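You operate a simulated robot arm through the tools that you are given. There is no shell and no other tool. Be economical: measure what you need, move in short steps, check, and stop when the job is done.

You run a simulated robot arm. Do the job below in one go: nothing can be reset, and whatever is moved stays where it is left.

Task
Rake the stuck bed on SLOW at MID until the drag reads 10.
Fine: height wheel to MID first, and never FAST; then stop the rake and wind the wheel back to HIGH; leave the taps and the other levers.

It is judged by the outcome, as a careful person would: the job done as asked, and still so three seconds after it is handed in. It fails if anything else is knocked over, pushed out of place, dropped, spilled or broken.

Robot
A 7-joint arm with a fingered hand on a trunk, on a base that drives. Base frame: it is fixed to the floor where the robot stands at the start and does not move with it; the origin is under the middle of the robot, x ahead of it, y to its left, z up; the surface under the hand at the start is at about z = 860. Units: mm, rad, N and s.
With the tool pointing down near the work surface it reaches from about 300 to 700 mm from the robot's upright axis, wherever it stands. Its first joint turns from -2.897 to 2.897 rad. Places, roughly: drag gauge [600, -300, 1300]; flush lever [300, -500, 900]; height wheel [500, 0, 900]; knob twenty-eight [100, -1800, 1100]; knob twenty-five [200, -1300, 1100]; knob twenty-four [300, -1200, 1100]; knob twenty-one [400, -800, 1100]; knob twenty-seven [100, -1600, 1100]; knob twenty-six [200, -1500, 1100]; knob twenty-three [300, -1000, 1100]; knob twenty-two [400, -900, 1100]; rake lever [400, -200, 900]; run-off lever [-200, -2100, 900]; sprinkler lever [400, -300, 900]; strainer [-8900, -6100, 3200]. Payload 4 kg.
The TCP is the grasp point between the finger pads, 26 mm short of the fingertips. In the tool frame z runs along the fingers and y along their closing line. Largest opening 148 mm; the body of the gripper starts 73 mm behind the TCP. The gripper is a hand of 3 fingers: y runs from the thumb to the fingers, the wrist lies at [0, 0, -239] in the tool frame, and closing takes about 1.5 s.
Orientation is that of the tool frame in the base frame, as a unit quaternion [w, x, y, z]. With the fingers straight down and closing along the base's y, the tool's x points along the base's -x, its y along +y and its z along -z.

Tools
- The arm moves only by the tool drive_tool. Its argument "plan" is a list of rows, each a list of 6 numbers: the shift along the tool's x, y, z in mm, then the turn, a rotation vector about the tool's x, y, z in rad. In form: [[x, y, z, wx, wy, wz], ...]. A call has 1 to 10 rows; each row shifts and turns the commanded pose from where the row before left it, along the tool's axes as they then stand. "grip" is the closure, from 0 (fully open) to 1 (shut), set as the call begins (left out, the last holds). A row lasts 0.2 s, in which the tool goes at most 50 mm and 0.15 rad; a call with a longer step from one row to the next is refused whole, and so is a gripper value outside its range. A pose out of reach is approached as far as the arm can. The call stops where the force on the tool passes 40 N (or 10 N more than at its start, if that is more) or the arm is blocked; 0.2 s more then pass. The fingers move at their own pace (about 72 mm/s each) and stop on an object; they squeeze with about 25 N. The grip force told is the motor's: it shows also when the fingers shut on nothing. Time passes only in rows, and 0.2 s behind the last, so rows that do not move let the fingers close. The reply holds the time, the measured pose of the TCP, the force on the tool along the base axes, the opening and the grip force, in the units named above and with some noise, with the torque about the TCP (base axes, N m) and any sound that the robot's microphone picked up.
- Cameras (640 x 400 px; columns grow to the right, rows downward): "scene" is now at [10.5, 98.5, 1524.1]; the picture's right is [-0.60, -0.80, 0.00], its down [-0.44, 0.33, -0.84] and it looks along [0.67, -0.50, -0.55] (base axes); focal length 279 px, centre (320, 200). "wrist" rides on the gripper at [68, -39, -90] in the tool frame; the picture's right is [0.50, 0.87, 0.00], its down [-0.66, 0.38, -0.65] and it looks along [-0.57, 0.33, 0.76] (tool axes); focal length 222 px, centre (320, 200). There is no depth. A picture from a camera that has moved, and an enlarged one, comes with that camera's place and axes in the base frame and with its lens.
- get_image(camera): a new picture of that camera. It takes no simulated time.
- raise_lower(by): slides the trunk up (or, below 0, down) by that many mm; the arm and the scene camera ride with it, the base frame stays. It gives what a move gives, with no picture.
- steer(legs): drives the robot by 1 to 6 legs, each [ahead, left, turn to the left] in mm, mm and rad, along the robot's own axes; the way and the turn of a leg run together, so that a leg with both is an arc; at most 1500 mm and 3.142 rad a leg. The arm and the cameras ride along, it lands a little off, and it stops where it bumps. It gives what a move gives.
- move_fingers(finger1, finger2, thumb_bend): sets how far each is bent, from 0 (flat) to 100 (curled in); at 30 the hand is open as for a grip, at 70 the pads meet at the TCP. One left out holds its place. A second passes; each finger stops where it meets its share of the squeeze, and holds until it gets a number again. A gripper value or a shape takes the hand back. It gives what a move gives, with no picture; readings hold the bend of each and the force on the fingers (four entries, about 0 where the hand has none), thumb and palm.
- set_grasp(shape): the hand has 3 fingers and takes this shape, open, in about a second: jaw (thumb against the fingers, like two jaws); tri (thumb and two fingers); tip (a fingertip pinch); poke (one finger out to press); point (the index stretched); flat (the hand flat); cup (the hand cupped); fist (a fist). The gripper value then closes the fingers along that shape, each until it touches; the sizes above hold for jaw. It gives what a move gives, with no picture.
- turn_head(pan, tilt): turns the head with the scene camera to pan (to the left, within 2.705 rad either way) and tilt (down, from -0.506 to 1.204), counted from straight ahead of the robot. It gives what a move gives.
- zoom(camera, box): a new picture of the part [left, top, right, bottom] of that camera's present view, enlarged. It takes no simulated time.
- hand_in(): hands the job in; it is judged then, once.

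Go step by step. Nothing tells you exact positions but the pictures and the camera data: compare them with the known pose of the tool, close in by small moves and look again before you grip or let go. The budget is 120 turns and 78 pictures, counting those below and the enlarged ones. Unless the task says otherwise, let go and move clear before handing in, and close with one line.

The tools are called as a command line: name --pt "numbers of a row" for each row, then --argument value for the rest, lists and objects as JSON in quotes. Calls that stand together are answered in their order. drive_tool: Moves the arm, as the interface text tells. Its arguments: {"type":"object","properties":{"plan":{"type":"array","items":{"type":"array","items":{"type":"number"}}},"grip":{"type":"number"}},"required":["plan"]} The other tools are called the same way: raise_lower (by) slides the trunk up or down; set_grasp (shape) gives the hand a shape; move_fingers (finger1, finger2, thumb_bend) moves the fingers one by one; steer (legs) drives the base; turn_head (pan, tilt) turns the head that bears the scene camera; get_image (camera) takes a picture; zoom (camera, box) takes an enlarged picture of a part of a camera's view; hand_in () hands the job in.

At the start:

```text
time: 0.0
position: [384.4, -94.0, 1223.4]
tool_rot: [0.001, 0.001, 1.0, 0.0]
contact_force: [0.0, 0.1, -0.1]
wrist_torque: [0.0, -0.01, 0.0]
opening: 148.2
grip_force: 0.0
shape: jaw
bend: [30.0, 30.0, 30.0]
finger forces: [0.1, 0.0, 0.0, 0.0, 0.0, 0.0]
trunk travel left (down, up): [-475.0, 115.0]
robot x, y, heading: [3.1, -1.2, 0.003]
head pan, tilt: [-0.641, 0.581]
```

scene: 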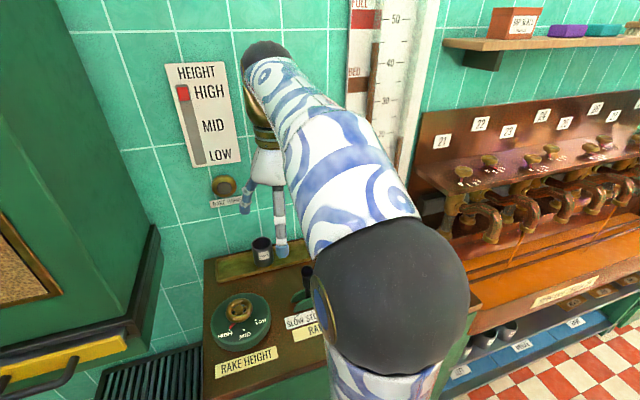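
wrist: 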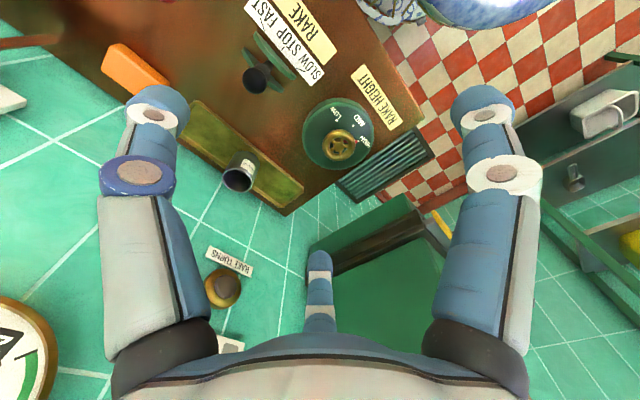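

The arm hides part of the console: I see the height wheel (green dial with a brass knob), the rake lever with SLOW/STOP/FAST, and a wall gauge showing HIGH. I'll zoom in on the console and look for the drag gauge.

zoom --camera "wrist" --box '[180, 0, 440, 200]'

zoom --camera "scene" --box '[160, 50, 350, 400]'

turn_head --pan -0.45 --tilt 0.25

get_image --camera "scene"

```text
2.00 times, centred on (310, 100) of wrist
camera zoom: at [316.2, -131.7, 1314.2], right [-0.5, 0.87, 0.0], down [0.66, 0.38, 0.65], along [0.57, 0.33, -0.76], focal length 444 px, centre (340, 400)
```

zoom: 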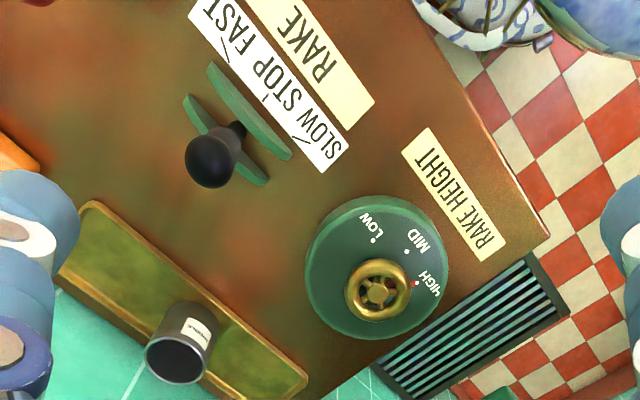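

```text
1.14 times, centred on (255, 225) of scene
camera zoom: at [10.5, 98.5, 1524.1], right [-0.6, -0.8, 0.0], down [-0.44, 0.33, -0.84], along [0.67, -0.5, -0.55], focal length 318 px, centre (394, 171)
```

zoom: 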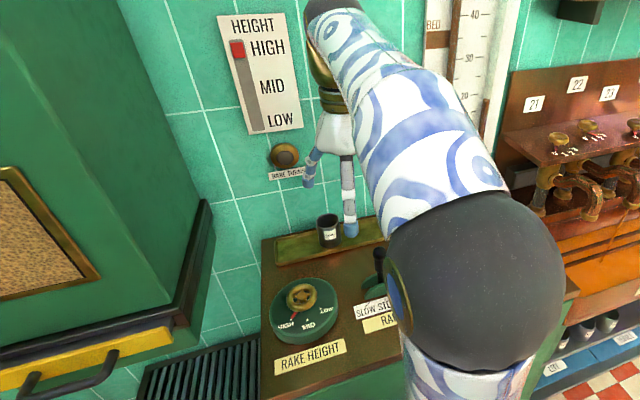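

```text
time: 0.8
position: [384.2, -94.7, 1224.0]
tool_rot: [0.0, -0.001, 1.0, 0.0]
contact_force: [-0.2, 0.2, 0.0]
wrist_torque: [0.03, 0.01, -0.01]
opening: 147.8
grip_force: 0.0
shape: jaw
bend: [30.0, 30.0, 30.0]
finger forces: [0.1, 0.1, 0.1, 0.0, 0.0, 0.1]
trunk travel left (down, up): [-475.0, 115.0]
robot x, y, heading: [-1.4, 0.3, 0.003]
head pan, tilt: [-0.45, 0.25]
```

```text
73 pictures are left
camera scene: at [23.3, 111.0, 1554.4], right [-0.44, -0.9, 0.0], down [-0.22, 0.11, -0.97], along [0.87, -0.42, -0.25], focal length 279 px, centre (320, 200)
```

scene: 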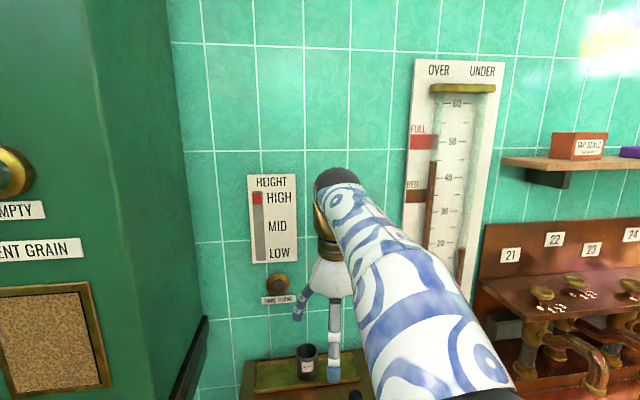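

The drag gauge is hidden behind the arm. The wheel is around (472, 2, 920), so I'll bring the hand over it at a safe height, which should also clear the view.

drive_tool --pt "-18 20 38 0 0 0" --pt "-18 20 38 0 0 0" --pt "-18 20 38 0 0 0" --pt "-17 18 38 0 0 0" --pt "-17 18 38 0 0 0" --pt "0 0 0 0 0 0" --grip 0

get_image --camera "scene"

get_image --camera "wrist"

```text
time: 2.2
position: [472.9, 3.1, 1032.0]
tool_rot: [0.0, 0.001, 1.0, 0.0]
contact_force: [1.1, -0.5, 0.2]
wrist_torque: [0.0, 0.01, 0.02]
opening: 147.8
grip_force: 0.1
shape: jaw
bend: [30.0, 30.0, 30.0]
finger forces: [0.0, 0.0, 0.1, 0.1, 0.1, 0.0]
trunk travel left (down, up): [-475.0, 115.0]
robot x, y, heading: [-4.2, -2.6, -0.003]
head pan, tilt: [-0.45, 0.25]
```

```text
72 pictures are left
camera scene: at [23.5, 111.2, 1554.5], right [-0.44, -0.9, 0.0], down [-0.22, 0.11, -0.97], along [0.87, -0.42, -0.25], focal length 279 px, centre (320, 200)
```

scene: 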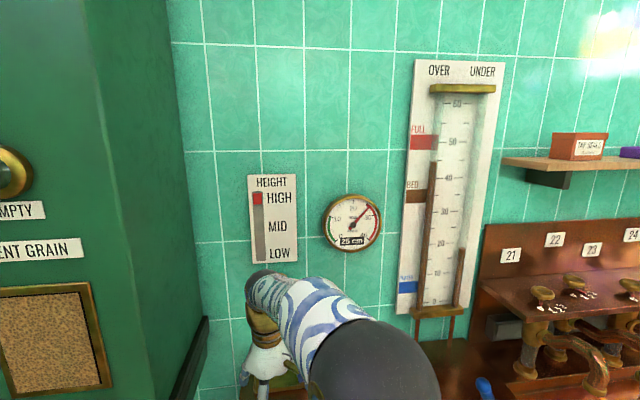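

```text
71 pictures are left
camera wrist: at [404.0, -34.7, 1123.0], right [-0.5, 0.87, 0.0], down [0.66, 0.38, 0.65], along [0.57, 0.33, -0.76], focal length 222 px, centre (320, 200)
```

wrist: 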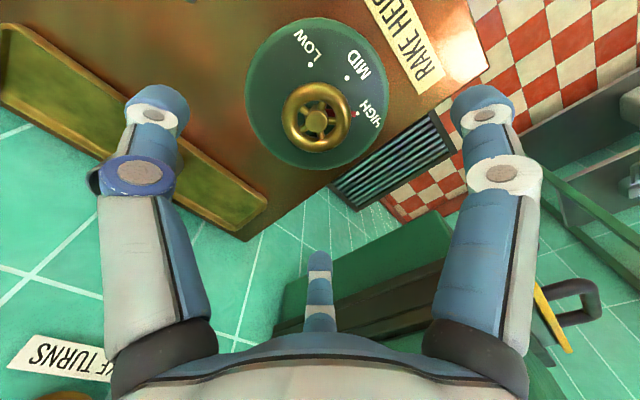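

zoom --camera "scene" --box '[300, 180, 400, 260]'

zoom --camera "wrist" --box '[240, 10, 400, 180]'

```text
5.00 times, centred on (350, 220) of scene
camera zoom: at [23.5, 111.2, 1554.5], right [-0.44, -0.9, 0.0], down [-0.22, 0.11, -0.97], along [0.87, -0.42, -0.25], focal length 1393 px, centre (170, 100)
```

zoom: 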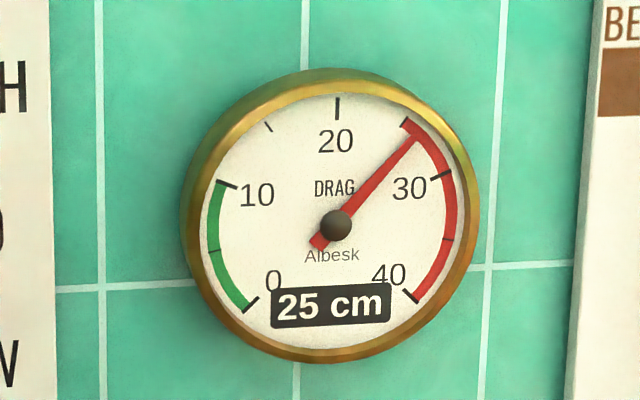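

```text
2.35 times, centred on (320, 95) of wrist
camera zoom: at [404.0, -34.7, 1123.0], right [-0.5, 0.87, 0.0], down [0.66, 0.38, 0.65], along [0.57, 0.33, -0.76], focal length 523 px, centre (320, 447)
```

zoom: 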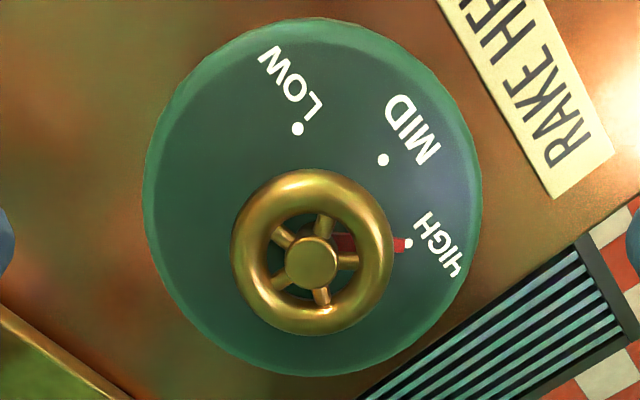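

The drag reads 25 cm and the wheel is at HIGH. MID lies about 60° anticlockwise seen from above. I'll pre-rotate the hand about 0.5 rad the other way and come down over the rim.

drive_tool --pt "0 0 0 0 0 0.13" --pt "0 0 10 0 0 0.13" --pt "0 0 20 0 0 0.13" --pt "0 0 20 0 0 0.13" --pt "0 0 20 0 0 0" --pt "0 0 0 0 0 0"

get_image --camera "wrist"

turn_head --pan -0.5 --tilt 0.55

get_image --camera "scene"

```text
time: 3.6
position: [471.1, 0.8, 964.3]
tool_rot: [0.0, 0.258, 0.966, 0.0]
contact_force: [-0.2, 0.1, 0.7]
wrist_torque: [0.03, 0.0, 0.0]
opening: 147.7
grip_force: 0.0
shape: jaw
bend: [30.0, 30.0, 30.0]
finger forces: [0.0, 0.1, 0.0, 0.1, 0.0, 0.1]
trunk travel left (down, up): [-475.0, 115.0]
robot x, y, heading: [-0.1, -1.6, 0.003]
head pan, tilt: [-0.45, 0.25]
```

```text
68 pictures are left
camera wrist: at [392.5, 1.8, 1054.1], right [0.0, 1.0, 0.0], down [0.76, 0.0, 0.65], along [0.65, 0.0, -0.76], focal length 222 px, centre (320, 200)
```

wrist: 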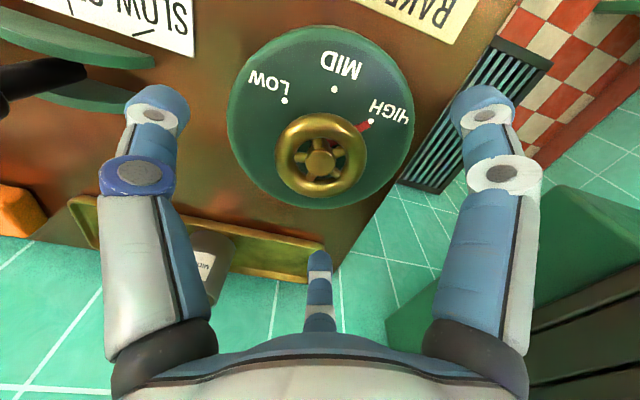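

```text
time: 4.4
position: [471.1, 2.4, 964.0]
tool_rot: [0.0, 0.257, 0.966, 0.0]
contact_force: [-0.3, -0.6, 0.0]
wrist_torque: [0.01, 0.0, -0.03]
opening: 147.9
grip_force: 0.0
shape: jaw
bend: [30.0, 30.0, 30.0]
finger forces: [0.0, 0.1, 0.1, 0.0, 0.0, 0.0]
trunk travel left (down, up): [-475.0, 115.0]
robot x, y, heading: [0.5, -3.6, -0.001]
head pan, tilt: [-0.499, 0.55]
```

```text
67 pictures are left
camera scene: at [18.1, 108.8, 1526.9], right [-0.48, -0.88, 0.0], down [-0.46, 0.25, -0.85], along [0.75, -0.41, -0.52], focal length 279 px, centre (320, 200)
```

scene: 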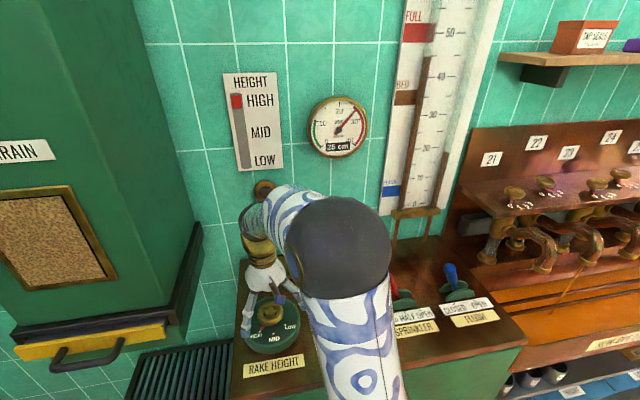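

The wheel is centred at about (472, 2, 921). The disc top is near 890, and MID is about 0.9 rad from HIGH. I'll descend so the pads are at rim height and close.

drive_tool --pt "0 0 20 0 0 0" --pt "0 0 20 0 0 0" --pt "0 0 0 0 0 0"

drive_tool --pt "0 0 0 0 0 0" --pt "0 0 0 0 0 0" --pt "0 0 0 0 0 0" --pt "0 0 0 0 0 0" --pt "0 0 0 0 0 0" --pt "0 0 0 0 0 0" --pt "0 0 0 0 0 0" --grip 0.75

get_image --camera "wrist"

```text
time: 5.2
position: [471.0, 2.3, 924.1]
tool_rot: [0.0, 0.256, 0.967, -0.001]
contact_force: [-0.2, -0.1, 0.4]
wrist_torque: [0.01, 0.01, -0.02]
opening: 147.8
grip_force: 0.2
shape: jaw
bend: [30.0, 30.0, 30.0]
finger forces: [0.0, 0.0, 0.1, 0.1, 0.0, 0.1]
trunk travel left (down, up): [-475.0, 115.0]
robot x, y, heading: [1.1, 1.4, -0.0]
head pan, tilt: [-0.499, 0.55]
```

```text
time: 6.8
position: [470.6, 1.2, 925.5]
tool_rot: [0.0, 0.257, 0.966, 0.0]
contact_force: [1.9, -1.3, -3.5]
wrist_torque: [-0.09, -0.08, 0.04]
opening: 56.7
grip_force: 24.7
shape: jaw
bend: [77.0, 39.0, 70.0]
finger forces: [22.0, 23.2, 0.0, 0.0, 22.5, 0.0]
trunk travel left (down, up): [-475.0, 115.0]
robot x, y, heading: [2.4, 2.7, 0.002]
head pan, tilt: [-0.499, 0.55]
```

```text
66 pictures are left
camera wrist: at [392.4, 1.6, 1014.3], right [0.0, 1.0, 0.0], down [0.76, 0.0, 0.65], along [0.65, 0.0, -0.76], focal length 222 px, centre (320, 200)
```

wrist: 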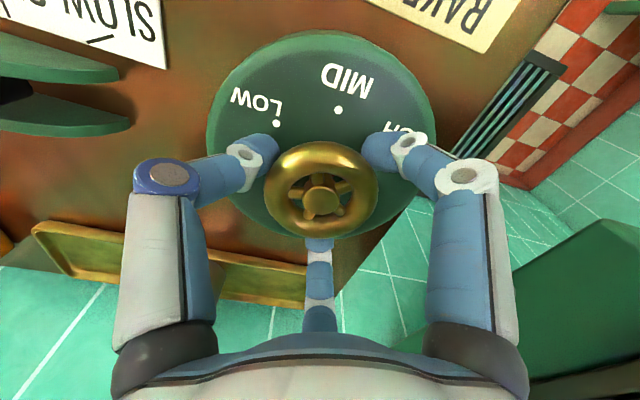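

The fingers hold the rim. Now I'll turn anticlockwise partway and look.

drive_tool --pt "0 0 0 0 0 -0.1" --pt "0 0 0 0 0 -0.1" --pt "0 0 0 0 0 -0.1" --pt "0 0 0 0 0 -0.1" --pt "0 0 0 0 0 -0.1" --pt "0 0 0 0 0 0"

get_image --camera "wrist"

get_image --camera "scene"

```text
time: 8.2
position: [473.2, 1.6, 923.1]
tool_rot: [0.0, 0.01, 1.0, 0.0]
contact_force: [-0.1, -11.0, -2.7]
wrist_torque: [-0.3, 0.0, -0.07]
opening: 57.1
grip_force: 24.4
shape: jaw
bend: [77.0, 40.0, 70.0]
finger forces: [21.4, 22.5, 0.0, 0.1, 29.2, 0.0]
trunk travel left (down, up): [-475.0, 115.0]
robot x, y, heading: [0.7, 0.3, 0.001]
head pan, tilt: [-0.499, 0.55]
```

```text
65 pictures are left
camera wrist: at [403.1, -35.8, 1014.3], right [-0.48, 0.88, 0.0], down [0.66, 0.37, 0.65], along [0.57, 0.32, -0.76], focal length 222 px, centre (320, 200)
```

wrist: 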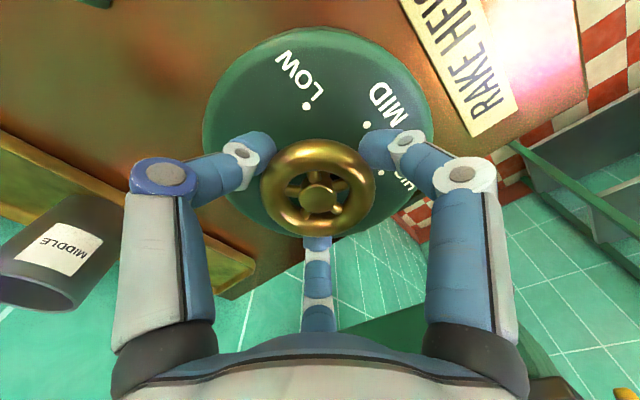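

```text
64 pictures are left
camera scene: at [18.3, 107.3, 1526.9], right [-0.48, -0.88, 0.0], down [-0.46, 0.25, -0.85], along [0.75, -0.41, -0.52], focal length 279 px, centre (320, 200)
```

scene: 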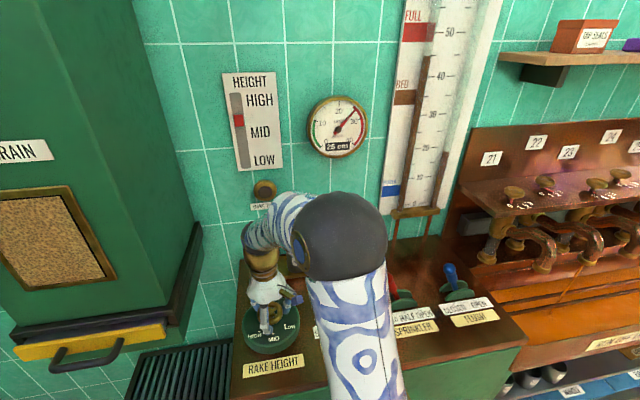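

The indicator has moved over halfway toward MID. I'll continue turning.

drive_tool --pt "0 0 0 0 0 -0.1" --pt "0 0 0 0 0 -0.1" --pt "0 0 0 0 0 -0.1" --pt "0 0 0 0 0 -0.08" --pt "0 0 0 0 0 0" --pt "0 0 0 0 0 0"

get_image --camera "wrist"

zoom --camera "scene" --box '[210, 60, 380, 180]'

```text
time: 9.6
position: [473.1, 1.4, 924.0]
tool_rot: [0.001, -0.178, 0.984, 0.0]
contact_force: [1.1, -14.2, 2.9]
wrist_torque: [-0.43, -0.08, -0.11]
opening: 57.8
grip_force: 25.2
shape: jaw
bend: [77.0, 41.0, 70.0]
finger forces: [22.5, 21.9, 0.1, 0.0, 30.7, 0.1]
trunk travel left (down, up): [-475.0, 115.0]
robot x, y, heading: [4.4, -1.6, -0.003]
head pan, tilt: [-0.499, 0.55]
```

```text
63 pictures are left
camera wrist: at [422.7, -58.2, 1014.1], right [-0.77, 0.63, 0.0], down [0.48, 0.58, 0.65], along [0.42, 0.51, -0.76], focal length 222 px, centre (320, 200)
```

wrist: 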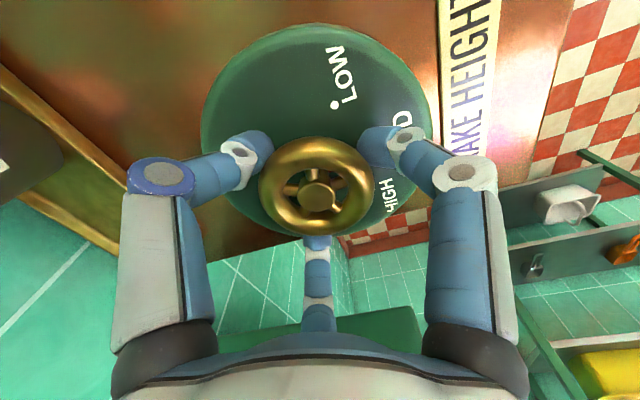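

```text
3.33 times, centred on (295, 120) of scene
camera zoom: at [18.1, 106.9, 1527.0], right [-0.48, -0.88, 0.0], down [-0.46, 0.25, -0.85], along [0.75, -0.41, -0.52], focal length 929 px, centre (403, 467)
```

zoom: 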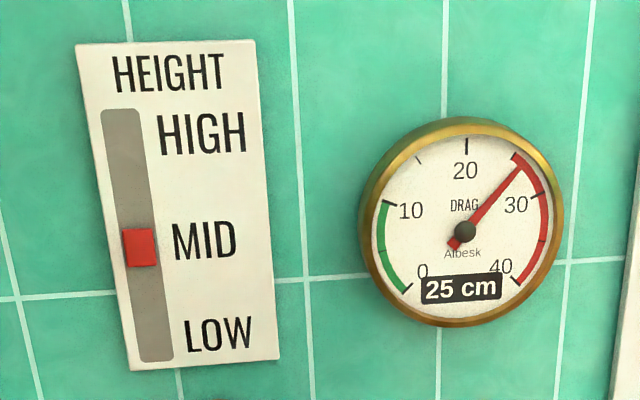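

The indicator reads MID. I'll release and lift, then check the pointer on the wheel.

drive_tool --pt "0 0 0 0 0 0" --pt "0 0 0 0 0 0" --pt "0 0 0 0 0 0" --pt "0 0 0 0 0 0" --pt "0 0 0 0 0 0" --pt "0 0 0 0 0 0" --pt "0 0 0 0 0 0" --grip 0

drive_tool --pt "0 0 -30 0 0 0" --pt "0 0 -40 0 0 0" --pt "0 0 -40 0 0 0" --pt "0 0 0 0 0 0"

get_image --camera "wrist"

zoom --camera "scene" --box '[210, 60, 380, 180]'

```text
time: 11.2
position: [473.2, 2.0, 923.5]
tool_rot: [-0.001, -0.179, 0.984, 0.001]
contact_force: [0.2, -0.4, -0.5]
wrist_torque: [-0.01, 0.0, -0.03]
opening: 148.0
grip_force: 0.0
shape: jaw
bend: [30.0, 30.0, 30.0]
finger forces: [0.0, 0.0, 0.1, 0.0, 0.0, 0.1]
trunk travel left (down, up): [-475.0, 115.0]
robot x, y, heading: [1.1, 0.9, 0.001]
head pan, tilt: [-0.499, 0.55]
```

```text
time: 12.2
position: [475.3, 3.1, 1034.7]
tool_rot: [0.0, -0.178, 0.984, 0.0]
contact_force: [0.6, 0.4, 0.1]
wrist_torque: [0.0, -0.01, -0.01]
opening: 147.9
grip_force: 0.0
shape: jaw
bend: [30.0, 30.0, 30.0]
finger forces: [0.0, 0.1, 0.0, 0.0, 0.1, 0.0]
trunk travel left (down, up): [-475.0, 115.0]
robot x, y, heading: [-0.3, -0.7, 0.006]
head pan, tilt: [-0.499, 0.55]
```

```text
61 pictures are left
camera wrist: at [424.9, -57.1, 1123.4], right [-0.77, 0.63, 0.0], down [0.48, 0.59, 0.65], along [0.41, 0.51, -0.76], focal length 222 px, centre (320, 200)
```

wrist: 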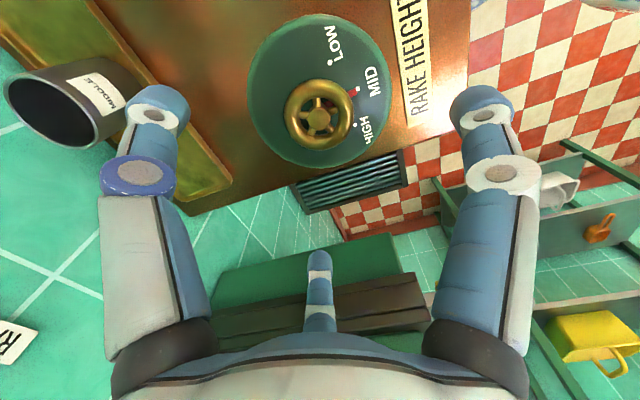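

```text
3.33 times, centred on (295, 120) of scene
camera zoom: at [18.0, 108.7, 1526.8], right [-0.48, -0.88, 0.0], down [-0.46, 0.25, -0.85], along [0.75, -0.41, -0.52], focal length 929 px, centre (403, 467)
```

zoom: 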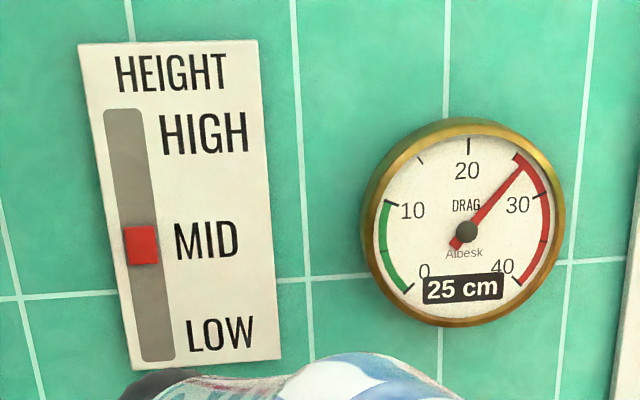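

The wheel is at MID. Next is the rake lever: I'll rotate the hand square again and move above it for a look.

drive_tool --pt "0 0 -20 0 0 0.12" --pt "0 0 -20 0 0 0.12" --pt "0 0 -20 0 0 0.12" --pt "15 -40 0 0 0 0" --pt "15 -40 0 0 0 0" --pt "15 -40 0 0 0 0" --pt "0 -40 0 0 0 0" --pt "0 0 0 0 0 0"

get_image --camera "wrist"

get_image --camera "scene"

```text
time: 14.0
position: [428.4, -156.9, 1092.0]
tool_rot: [0.001, -0.001, 1.0, 0.0]
contact_force: [0.1, 0.2, 0.2]
wrist_torque: [-0.01, 0.01, -0.03]
opening: 148.2
grip_force: 0.1
shape: jaw
bend: [30.0, 30.0, 30.0]
finger forces: [0.1, 0.1, 0.0, 0.1, 0.0, 0.1]
trunk travel left (down, up): [-475.0, 115.0]
robot x, y, heading: [-2.0, -0.8, 0.001]
head pan, tilt: [-0.499, 0.55]
```

```text
59 pictures are left
camera wrist: at [360.7, -195.5, 1183.0], right [-0.5, 0.87, 0.0], down [0.66, 0.38, 0.65], along [0.57, 0.33, -0.76], focal length 222 px, centre (320, 200)
```

wrist: 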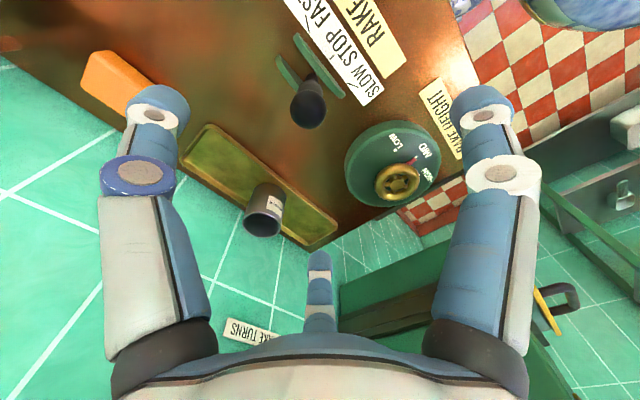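

```text
58 pictures are left
camera scene: at [18.2, 108.6, 1526.8], right [-0.48, -0.88, 0.0], down [-0.46, 0.25, -0.85], along [0.75, -0.41, -0.52], focal length 279 px, centre (320, 200)
```

scene: 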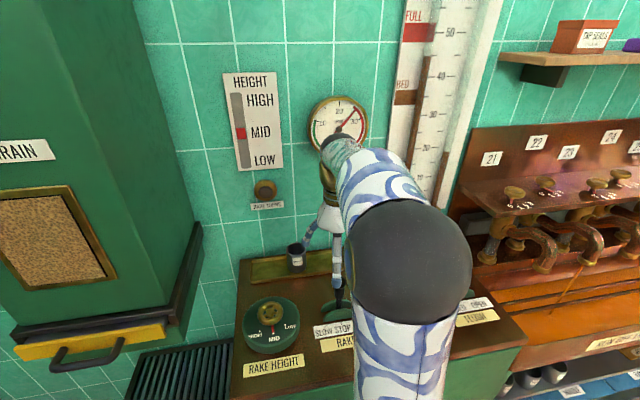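

zoom --camera "wrist" --box '[250, 10, 410, 150]'

zoom --camera "scene" --box '[230, 200, 390, 380]'

```text
2.86 times, centred on (330, 80) of wrist
camera zoom: at [360.7, -195.5, 1183.0], right [-0.5, 0.87, 0.0], down [0.66, 0.38, 0.65], along [0.57, 0.33, -0.76], focal length 635 px, centre (291, 543)
```

zoom: 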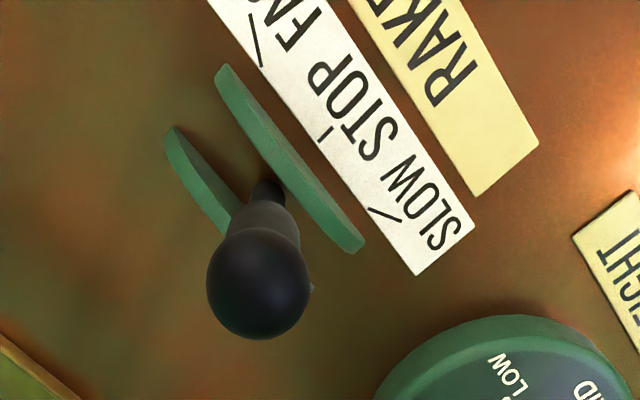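

```text
2.22 times, centred on (310, 290) of scene
camera zoom: at [18.2, 108.6, 1526.8], right [-0.48, -0.88, 0.0], down [-0.46, 0.25, -0.85], along [0.75, -0.41, -0.52], focal length 619 px, centre (342, 0)
```

zoom: 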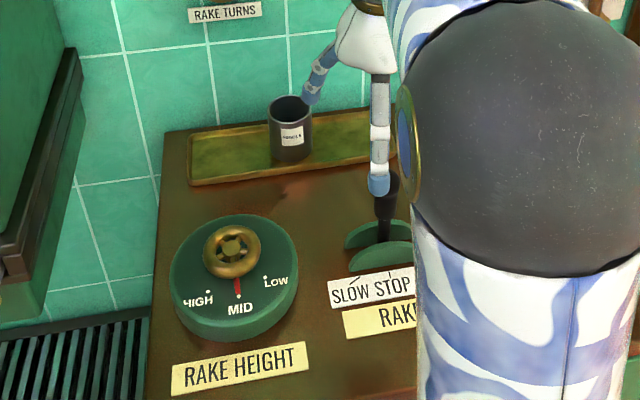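

The console is turned about 18°, and the rake lever grip is around (425, -172, 975), upright at STOP, with SLOW toward (+0.31, +0.95). I'll align the hand with that direction and descend partway.

drive_tool --pt "0 -15 0 0 0 0.105" --pt "0 0 0 0 0 0.105" --pt "0 0 0 0 0 0.105" --pt "0 0 30 0 0 0" --pt "0 0 30 0 0 0" --pt "0 0 0 0 0 0"

get_image --camera "wrist"

```text
time: 15.4
position: [428.8, -173.0, 1033.4]
tool_rot: [0.0, 0.156, 0.988, 0.0]
contact_force: [-0.5, 0.1, -0.4]
wrist_torque: [0.02, 0.02, -0.01]
opening: 147.8
grip_force: 0.2
shape: jaw
bend: [30.0, 30.0, 30.0]
finger forces: [0.0, 0.1, 0.1, 0.0, 0.0, 0.1]
trunk travel left (down, up): [-475.0, 115.0]
robot x, y, heading: [1.2, -4.3, -0.004]
head pan, tilt: [-0.499, 0.55]
```

```text
55 pictures are left
camera wrist: at [351.8, -188.2, 1123.6], right [-0.21, 0.98, 0.0], down [0.74, 0.16, 0.65], along [0.64, 0.13, -0.76], focal length 222 px, centre (320, 200)
```

wrist: 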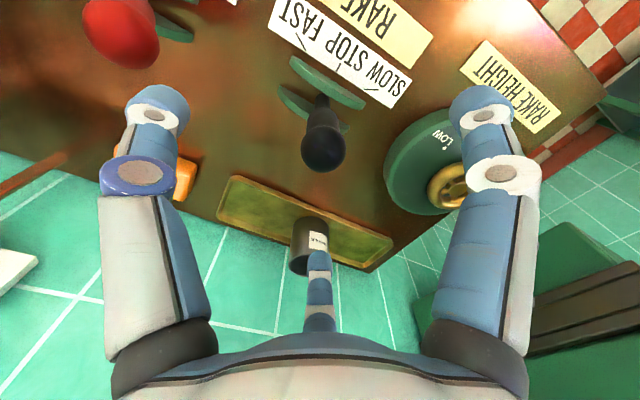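

The knob is centred under the hand. I'll go down around it.

drive_tool --pt "4 0 22 0 0 0" --pt "0 0 22 0 0 0" --pt "0 0 20 0 0 0" --pt "0 0 0 0 0 0"

get_image --camera "wrist"

get_image --camera "scene"

```text
time: 16.4
position: [421.9, -171.2, 969.2]
tool_rot: [-0.001, 0.157, 0.988, 0.0]
contact_force: [0.0, -0.3, -0.2]
wrist_torque: [-0.05, 0.03, 0.02]
opening: 147.9
grip_force: 0.1
shape: jaw
bend: [30.0, 30.0, 30.0]
finger forces: [0.0, 0.1, 0.0, 0.0, 0.0, 0.0]
trunk travel left (down, up): [-475.0, 115.0]
robot x, y, heading: [-1.4, 2.1, -0.002]
head pan, tilt: [-0.499, 0.55]
```

```text
54 pictures are left
camera wrist: at [344.2, -187.1, 1059.6], right [-0.21, 0.98, 0.0], down [0.74, 0.16, 0.65], along [0.64, 0.13, -0.76], focal length 222 px, centre (320, 200)
```

wrist: 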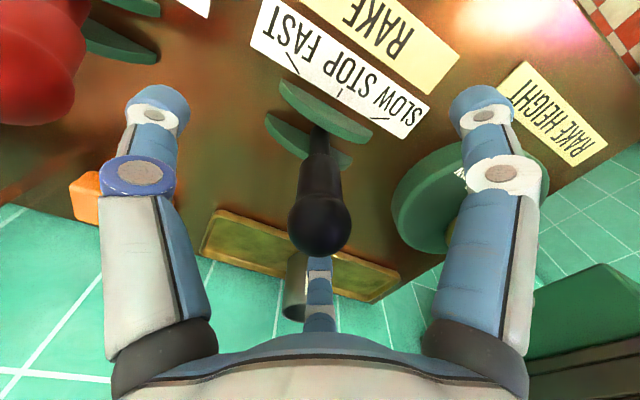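

```text
53 pictures are left
camera scene: at [18.2, 108.7, 1526.8], right [-0.48, -0.88, 0.0], down [-0.46, 0.25, -0.85], along [0.75, -0.41, -0.52], focal length 279 px, centre (320, 200)
```

scene: 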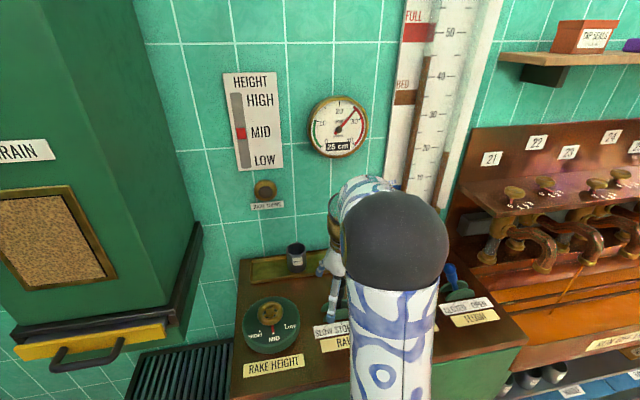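

The drag gauge stays visible from here. I'll close on the knob.

drive_tool --pt "0 0 0 0 0 0" --pt "0 0 0 0 0 0" --pt "0 0 0 0 0 0" --pt "0 0 0 0 0 0" --pt "0 0 0 0 0 0" --pt "0 0 0 0 0 0" --pt "0 0 0 0 0 0" --pt "0 0 0 0 0 0" --grip 0.9

get_image --camera "wrist"

```text
time: 18.2
position: [421.5, -172.0, 969.2]
tool_rot: [0.0, 0.157, 0.988, 0.0]
contact_force: [1.8, -0.2, -3.0]
wrist_torque: [-0.01, -0.09, -0.01]
opening: 21.1
grip_force: 25.2
shape: jaw
bend: [74.0, 74.0, 70.0]
finger forces: [20.7, 24.4, 0.0, 0.0, 21.8, 0.0]
trunk travel left (down, up): [-475.0, 115.0]
robot x, y, heading: [3.6, 5.7, 0.002]
head pan, tilt: [-0.499, 0.55]
```

```text
52 pictures are left
camera wrist: at [344.5, -187.1, 1059.6], right [-0.21, 0.98, 0.0], down [0.74, 0.16, 0.65], along [0.64, 0.14, -0.76], focal length 222 px, centre (320, 200)
```

wrist: 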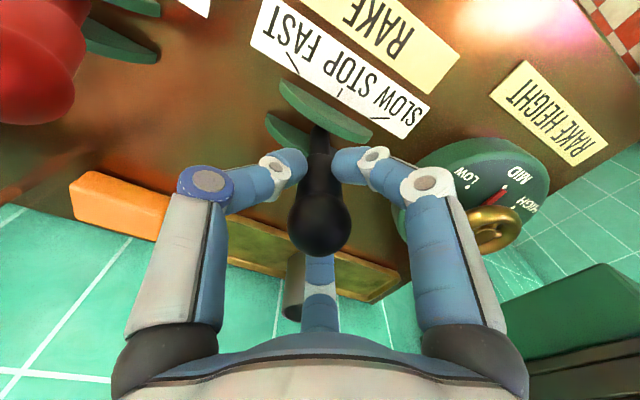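

The lever is held. I'll swing it toward SLOW in an arc, with small steps.

drive_tool --pt "0 8 0 0.07 0 0" --pt "0 8 0 0.07 0 0" --pt "0 8 0 0.07 0 0" --pt "0 0 0 0 0 0"

get_image --camera "wrist"

get_image --camera "scene"

```text
time: 19.2
position: [429.4, -147.5, 967.6]
tool_rot: [-0.017, 0.156, 0.982, -0.104]
contact_force: [-5.8, -1.0, -6.6]
wrist_torque: [-0.12, 0.12, -0.07]
opening: 21.0
grip_force: 25.0
shape: jaw
bend: [74.0, 74.0, 70.0]
finger forces: [23.0, 23.4, 0.1, 0.0, 25.1, 0.0]
trunk travel left (down, up): [-475.0, 115.0]
robot x, y, heading: [0.5, -1.6, 0.005]
head pan, tilt: [-0.499, 0.55]
```

```text
51 pictures are left
camera wrist: at [358.8, -144.7, 1063.5], right [-0.21, 0.96, -0.18], down [0.78, 0.28, 0.56], along [0.59, -0.02, -0.81], focal length 222 px, centre (320, 200)
```

wrist: 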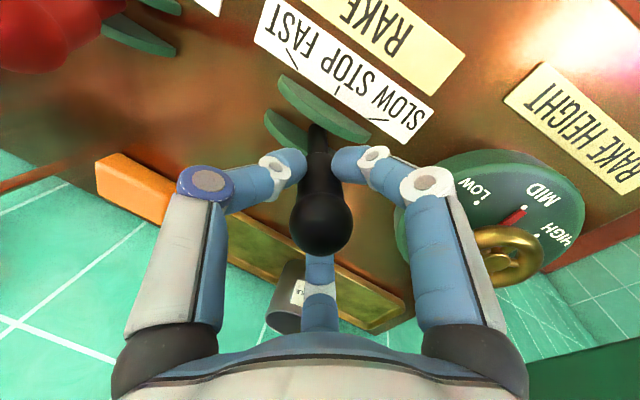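

```text
50 pictures are left
camera scene: at [17.7, 108.5, 1526.8], right [-0.48, -0.88, 0.0], down [-0.46, 0.25, -0.85], along [0.75, -0.41, -0.52], focal length 279 px, centre (320, 200)
```

scene: 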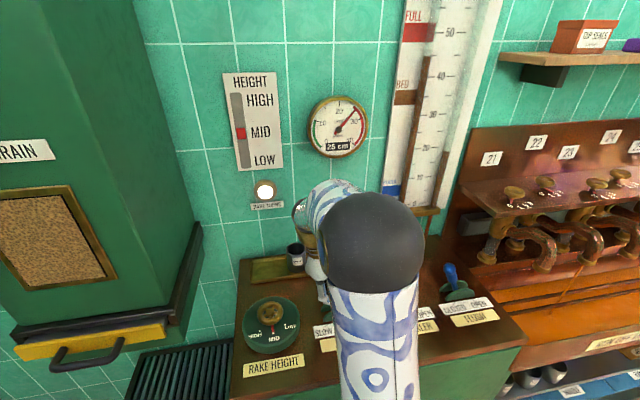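

The lamp came on, so the rake is turning. I'll move fully to the SLOW mark and watch the drag.

drive_tool --pt "0 8 0 0.07 0 0" --pt "0 8 0 0.07 0 0" --pt "0 0 0 0 0 0"

get_image --camera "scene"

get_image --camera "wrist"

```text
time: 20.0
position: [435.0, -133.4, 963.8]
tool_rot: [-0.029, 0.154, 0.973, -0.172]
contact_force: [-14.3, -3.7, -22.3]
wrist_torque: [-0.02, 0.27, -0.22]
opening: 19.8
grip_force: 25.0
shape: jaw
bend: [73.0, 74.0, 70.0]
finger forces: [22.8, 21.5, 0.1, 0.0, 22.3, 0.1]
trunk travel left (down, up): [-475.0, 115.0]
robot x, y, heading: [3.0, -1.0, -0.002]
head pan, tilt: [-0.499, 0.55]
```

```text
49 pictures are left
camera scene: at [17.8, 107.8, 1526.7], right [-0.48, -0.88, 0.0], down [-0.46, 0.25, -0.85], along [0.75, -0.41, -0.52], focal length 279 px, centre (320, 200)
```

scene: 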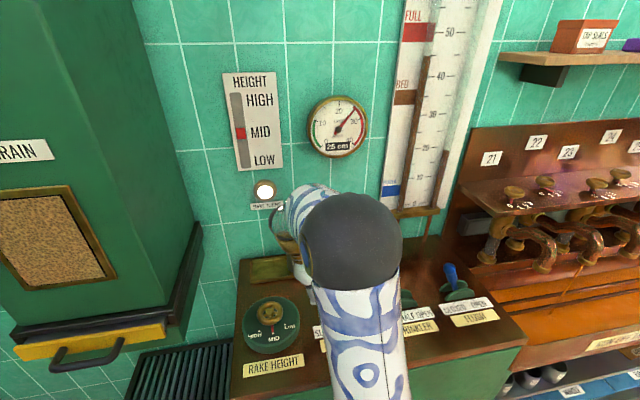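

```text
48 pictures are left
camera wrist: at [368.8, -117.2, 1061.7], right [-0.22, 0.93, -0.3], down [0.8, 0.35, 0.48], along [0.55, -0.13, -0.82], focal length 222 px, centre (320, 200)
```

wrist: 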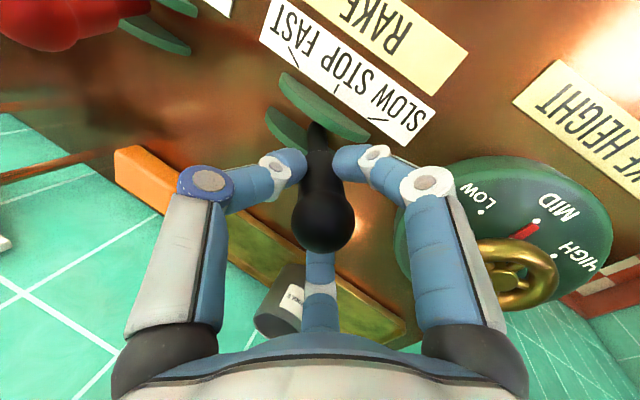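

drive_tool --pt "2 0 3 0 0 0" --pt "0 0 0 0 0 0" --pt "0 0 0 0 0 0" --pt "0 0 0 0 0 0" --pt "0 0 0 0 0 0" --pt "0 0 0 0 0 0" --pt "0 0 0 0 0 0" --pt "0 0 0 0 0 0" --pt "0 0 0 0 0 0" --pt "0 0 0 0 0 0"

zoom --camera "scene" --box '[210, 60, 380, 220]'

```text
time: 22.2
position: [434.0, -132.7, 961.9]
tool_rot: [-0.027, 0.155, 0.972, -0.173]
contact_force: [3.2, 4.1, 9.5]
wrist_torque: [-0.05, -0.04, 0.0]
opening: 20.7
grip_force: 24.3
shape: jaw
bend: [74.0, 74.0, 70.0]
finger forces: [23.3, 28.9, 0.1, 0.0, 26.6, 0.0]
trunk travel left (down, up): [-475.0, 115.0]
robot x, y, heading: [-1.0, 1.3, 0.002]
head pan, tilt: [-0.499, 0.55]
```

```text
2.50 times, centred on (295, 140) of scene
camera zoom: at [17.8, 109.4, 1526.8], right [-0.48, -0.88, 0.0], down [-0.46, 0.25, -0.85], along [0.75, -0.41, -0.52], focal length 696 px, centre (382, 350)
```

zoom: 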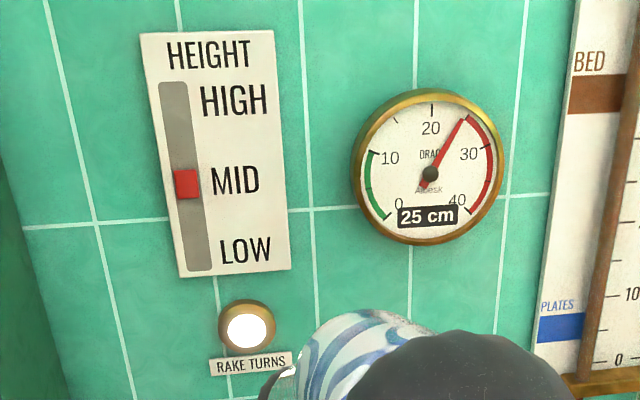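

The needle is creeping down slowly. I'll wait longer.

drive_tool --pt "0 0 0 0 0 0" --pt "0 0 0 0 0 0" --pt "0 0 0 0 0 0" --pt "0 0 0 0 0 0" --pt "0 0 0 0 0 0" --pt "0 0 0 0 0 0" --pt "0 0 0 0 0 0" --pt "0 0 0 0 0 0" --pt "0 0 0 0 0 0" --pt "0 0 0 0 0 0"

drive_tool --pt "0 0 0 0 0 0" --pt "0 0 0 0 0 0" --pt "0 0 0 0 0 0" --pt "0 0 0 0 0 0" --pt "0 0 0 0 0 0" --pt "0 0 0 0 0 0" --pt "0 0 0 0 0 0" --pt "0 0 0 0 0 0" --pt "0 0 0 0 0 0" --pt "0 0 0 0 0 0"

zoom --camera "scene" --box '[210, 60, 380, 220]'

```text
time: 24.4
position: [433.6, -134.3, 961.7]
tool_rot: [-0.028, 0.154, 0.972, -0.172]
contact_force: [3.2, 5.2, 9.1]
wrist_torque: [-0.03, -0.13, 0.04]
opening: 20.9
grip_force: 24.3
shape: jaw
bend: [74.0, 74.0, 69.0]
finger forces: [24.0, 29.2, 0.1, 0.0, 25.4, 0.0]
trunk travel left (down, up): [-475.0, 115.0]
robot x, y, heading: [-0.5, 0.2, -0.001]
head pan, tilt: [-0.499, 0.55]
```

```text
time: 26.6
position: [434.0, -133.6, 961.8]
tool_rot: [-0.028, 0.155, 0.972, -0.172]
contact_force: [3.6, 5.1, 9.6]
wrist_torque: [-0.04, -0.06, 0.0]
opening: 20.7
grip_force: 25.8
shape: jaw
bend: [74.0, 74.0, 69.0]
finger forces: [23.9, 29.2, 0.0, 0.0, 25.4, 0.0]
trunk travel left (down, up): [-475.0, 115.0]
robot x, y, heading: [1.3, 1.6, 0.001]
head pan, tilt: [-0.499, 0.55]
```

```text
2.50 times, centred on (295, 140) of scene
camera zoom: at [18.0, 109.7, 1526.8], right [-0.48, -0.88, 0.0], down [-0.46, 0.25, -0.85], along [0.75, -0.41, -0.52], focal length 696 px, centre (382, 350)
```

zoom: 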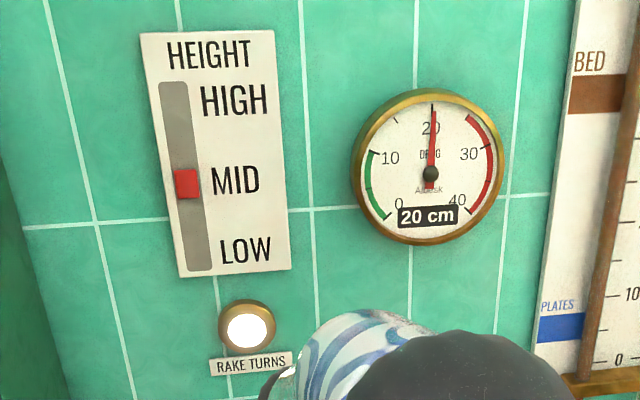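

It's at 20 and dropping about 1.1 per second. I'll wait in smaller chunks.

drive_tool --pt "0 0 0 0 0 0" --pt "0 0 0 0 0 0" --pt "0 0 0 0 0 0" --pt "0 0 0 0 0 0" --pt "0 0 0 0 0 0" --pt "0 0 0 0 0 0" --pt "0 0 0 0 0 0" --pt "0 0 0 0 0 0" --pt "0 0 0 0 0 0" --pt "0 0 0 0 0 0"

drive_tool --pt "0 0 0 0 0 0" --pt "0 0 0 0 0 0" --pt "0 0 0 0 0 0" --pt "0 0 0 0 0 0" --pt "0 0 0 0 0 0" --pt "0 0 0 0 0 0" --pt "0 0 0 0 0 0" --pt "0 0 0 0 0 0" --pt "0 0 0 0 0 0" --pt "0 0 0 0 0 0"

zoom --camera "scene" --box '[210, 60, 380, 220]'

```text
time: 28.8
position: [433.2, -133.2, 961.7]
tool_rot: [-0.027, 0.155, 0.972, -0.173]
contact_force: [4.0, 4.0, 9.6]
wrist_torque: [-0.03, -0.09, -0.01]
opening: 20.9
grip_force: 25.2
shape: jaw
bend: [74.0, 74.0, 69.0]
finger forces: [23.9, 29.2, 0.0, 0.0, 25.4, 0.0]
trunk travel left (down, up): [-475.0, 115.0]
robot x, y, heading: [1.1, -0.9, -0.005]
head pan, tilt: [-0.499, 0.55]
```

```text
time: 31.0
position: [434.3, -134.4, 961.9]
tool_rot: [-0.027, 0.155, 0.972, -0.172]
contact_force: [4.2, 5.5, 9.7]
wrist_torque: [-0.06, -0.07, 0.0]
opening: 21.2
grip_force: 25.2
shape: jaw
bend: [74.0, 74.0, 69.0]
finger forces: [23.8, 29.3, 0.0, 0.0, 25.3, 0.1]
trunk travel left (down, up): [-475.0, 115.0]
robot x, y, heading: [0.3, 2.0, -0.0]
head pan, tilt: [-0.499, 0.55]
```

```text
2.50 times, centred on (295, 140) of scene
camera zoom: at [18.0, 109.7, 1526.8], right [-0.48, -0.88, 0.0], down [-0.46, 0.25, -0.85], along [0.75, -0.41, -0.52], focal length 696 px, centre (382, 350)
```

zoom: 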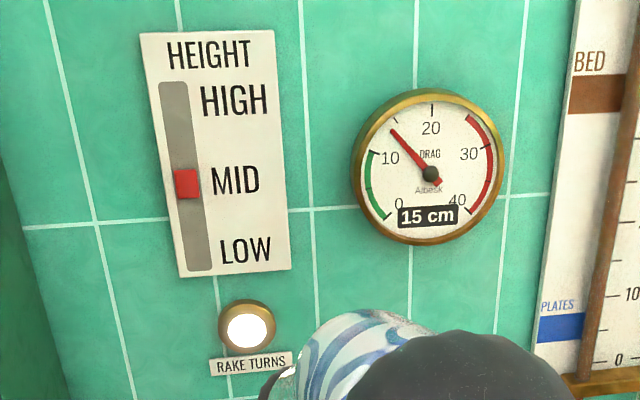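

It's at about 14.6, so roughly 4 s remain. I'll wait 2.2 s and recheck.

drive_tool --pt "0 0 0 0 0 0" --pt "0 0 0 0 0 0" --pt "0 0 0 0 0 0" --pt "0 0 0 0 0 0" --pt "0 0 0 0 0 0" --pt "0 0 0 0 0 0" --pt "0 0 0 0 0 0" --pt "0 0 0 0 0 0" --pt "0 0 0 0 0 0" --pt "0 0 0 0 0 0"

zoom --camera "scene" --box '[290, 80, 380, 170]'

```text
time: 33.2
position: [434.7, -133.7, 962.4]
tool_rot: [-0.027, 0.155, 0.972, -0.172]
contact_force: [2.4, 4.7, 9.6]
wrist_torque: [-0.03, -0.09, 0.03]
opening: 21.1
grip_force: 24.9
shape: jaw
bend: [74.0, 74.0, 69.0]
finger forces: [23.9, 29.2, 0.1, 0.1, 25.3, 0.0]
trunk travel left (down, up): [-475.0, 115.0]
robot x, y, heading: [0.6, 1.2, 0.001]
head pan, tilt: [-0.499, 0.55]
```

```text
4.44 times, centred on (335, 125) of scene
camera zoom: at [18.0, 109.7, 1526.8], right [-0.48, -0.88, 0.0], down [-0.46, 0.25, -0.85], along [0.75, -0.41, -0.52], focal length 1238 px, centre (253, 533)
```

zoom: 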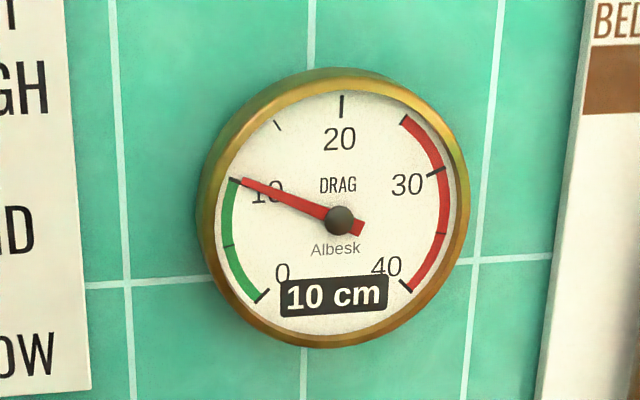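

It already reads 10, so I'm swinging the lever back to STOP right away.

drive_tool --pt "-1 -15.9 0.2 -0.14 0 0" --pt "-1 -15.9 1 -0.14 0 0" --pt "0 -8 0.5 -0.07 0 0"

zoom --camera "scene" --box '[210, 60, 380, 220]'

get_image --camera "wrist"

```text
time: 34.0
position: [422.6, -171.7, 969.0]
tool_rot: [0.0, 0.157, 0.988, 0.0]
contact_force: [-5.4, 0.1, 12.4]
wrist_torque: [0.06, 0.0, -0.02]
opening: 21.2
grip_force: 24.7
shape: jaw
bend: [74.0, 74.0, 69.0]
finger forces: [25.8, 27.6, 0.0, 0.0, 28.0, 0.0]
trunk travel left (down, up): [-475.0, 115.0]
robot x, y, heading: [2.3, -1.2, -0.001]
head pan, tilt: [-0.499, 0.55]
```

```text
2.50 times, centred on (295, 140) of scene
camera zoom: at [16.5, 109.2, 1526.8], right [-0.48, -0.88, 0.0], down [-0.46, 0.25, -0.85], along [0.75, -0.41, -0.52], focal length 696 px, centre (382, 350)
```

zoom: 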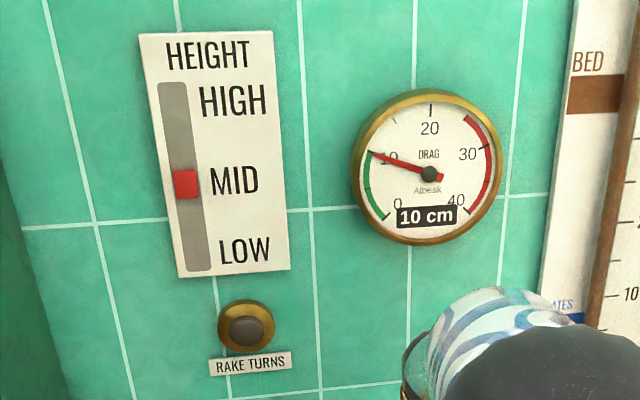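

```text
42 pictures are left
camera wrist: at [345.0, -187.4, 1058.7], right [-0.21, 0.98, 0.0], down [0.74, 0.16, 0.65], along [0.64, 0.14, -0.76], focal length 222 px, centre (320, 200)
```

wrist: 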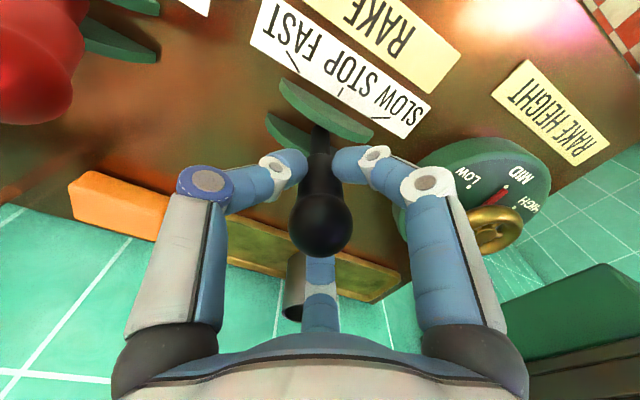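

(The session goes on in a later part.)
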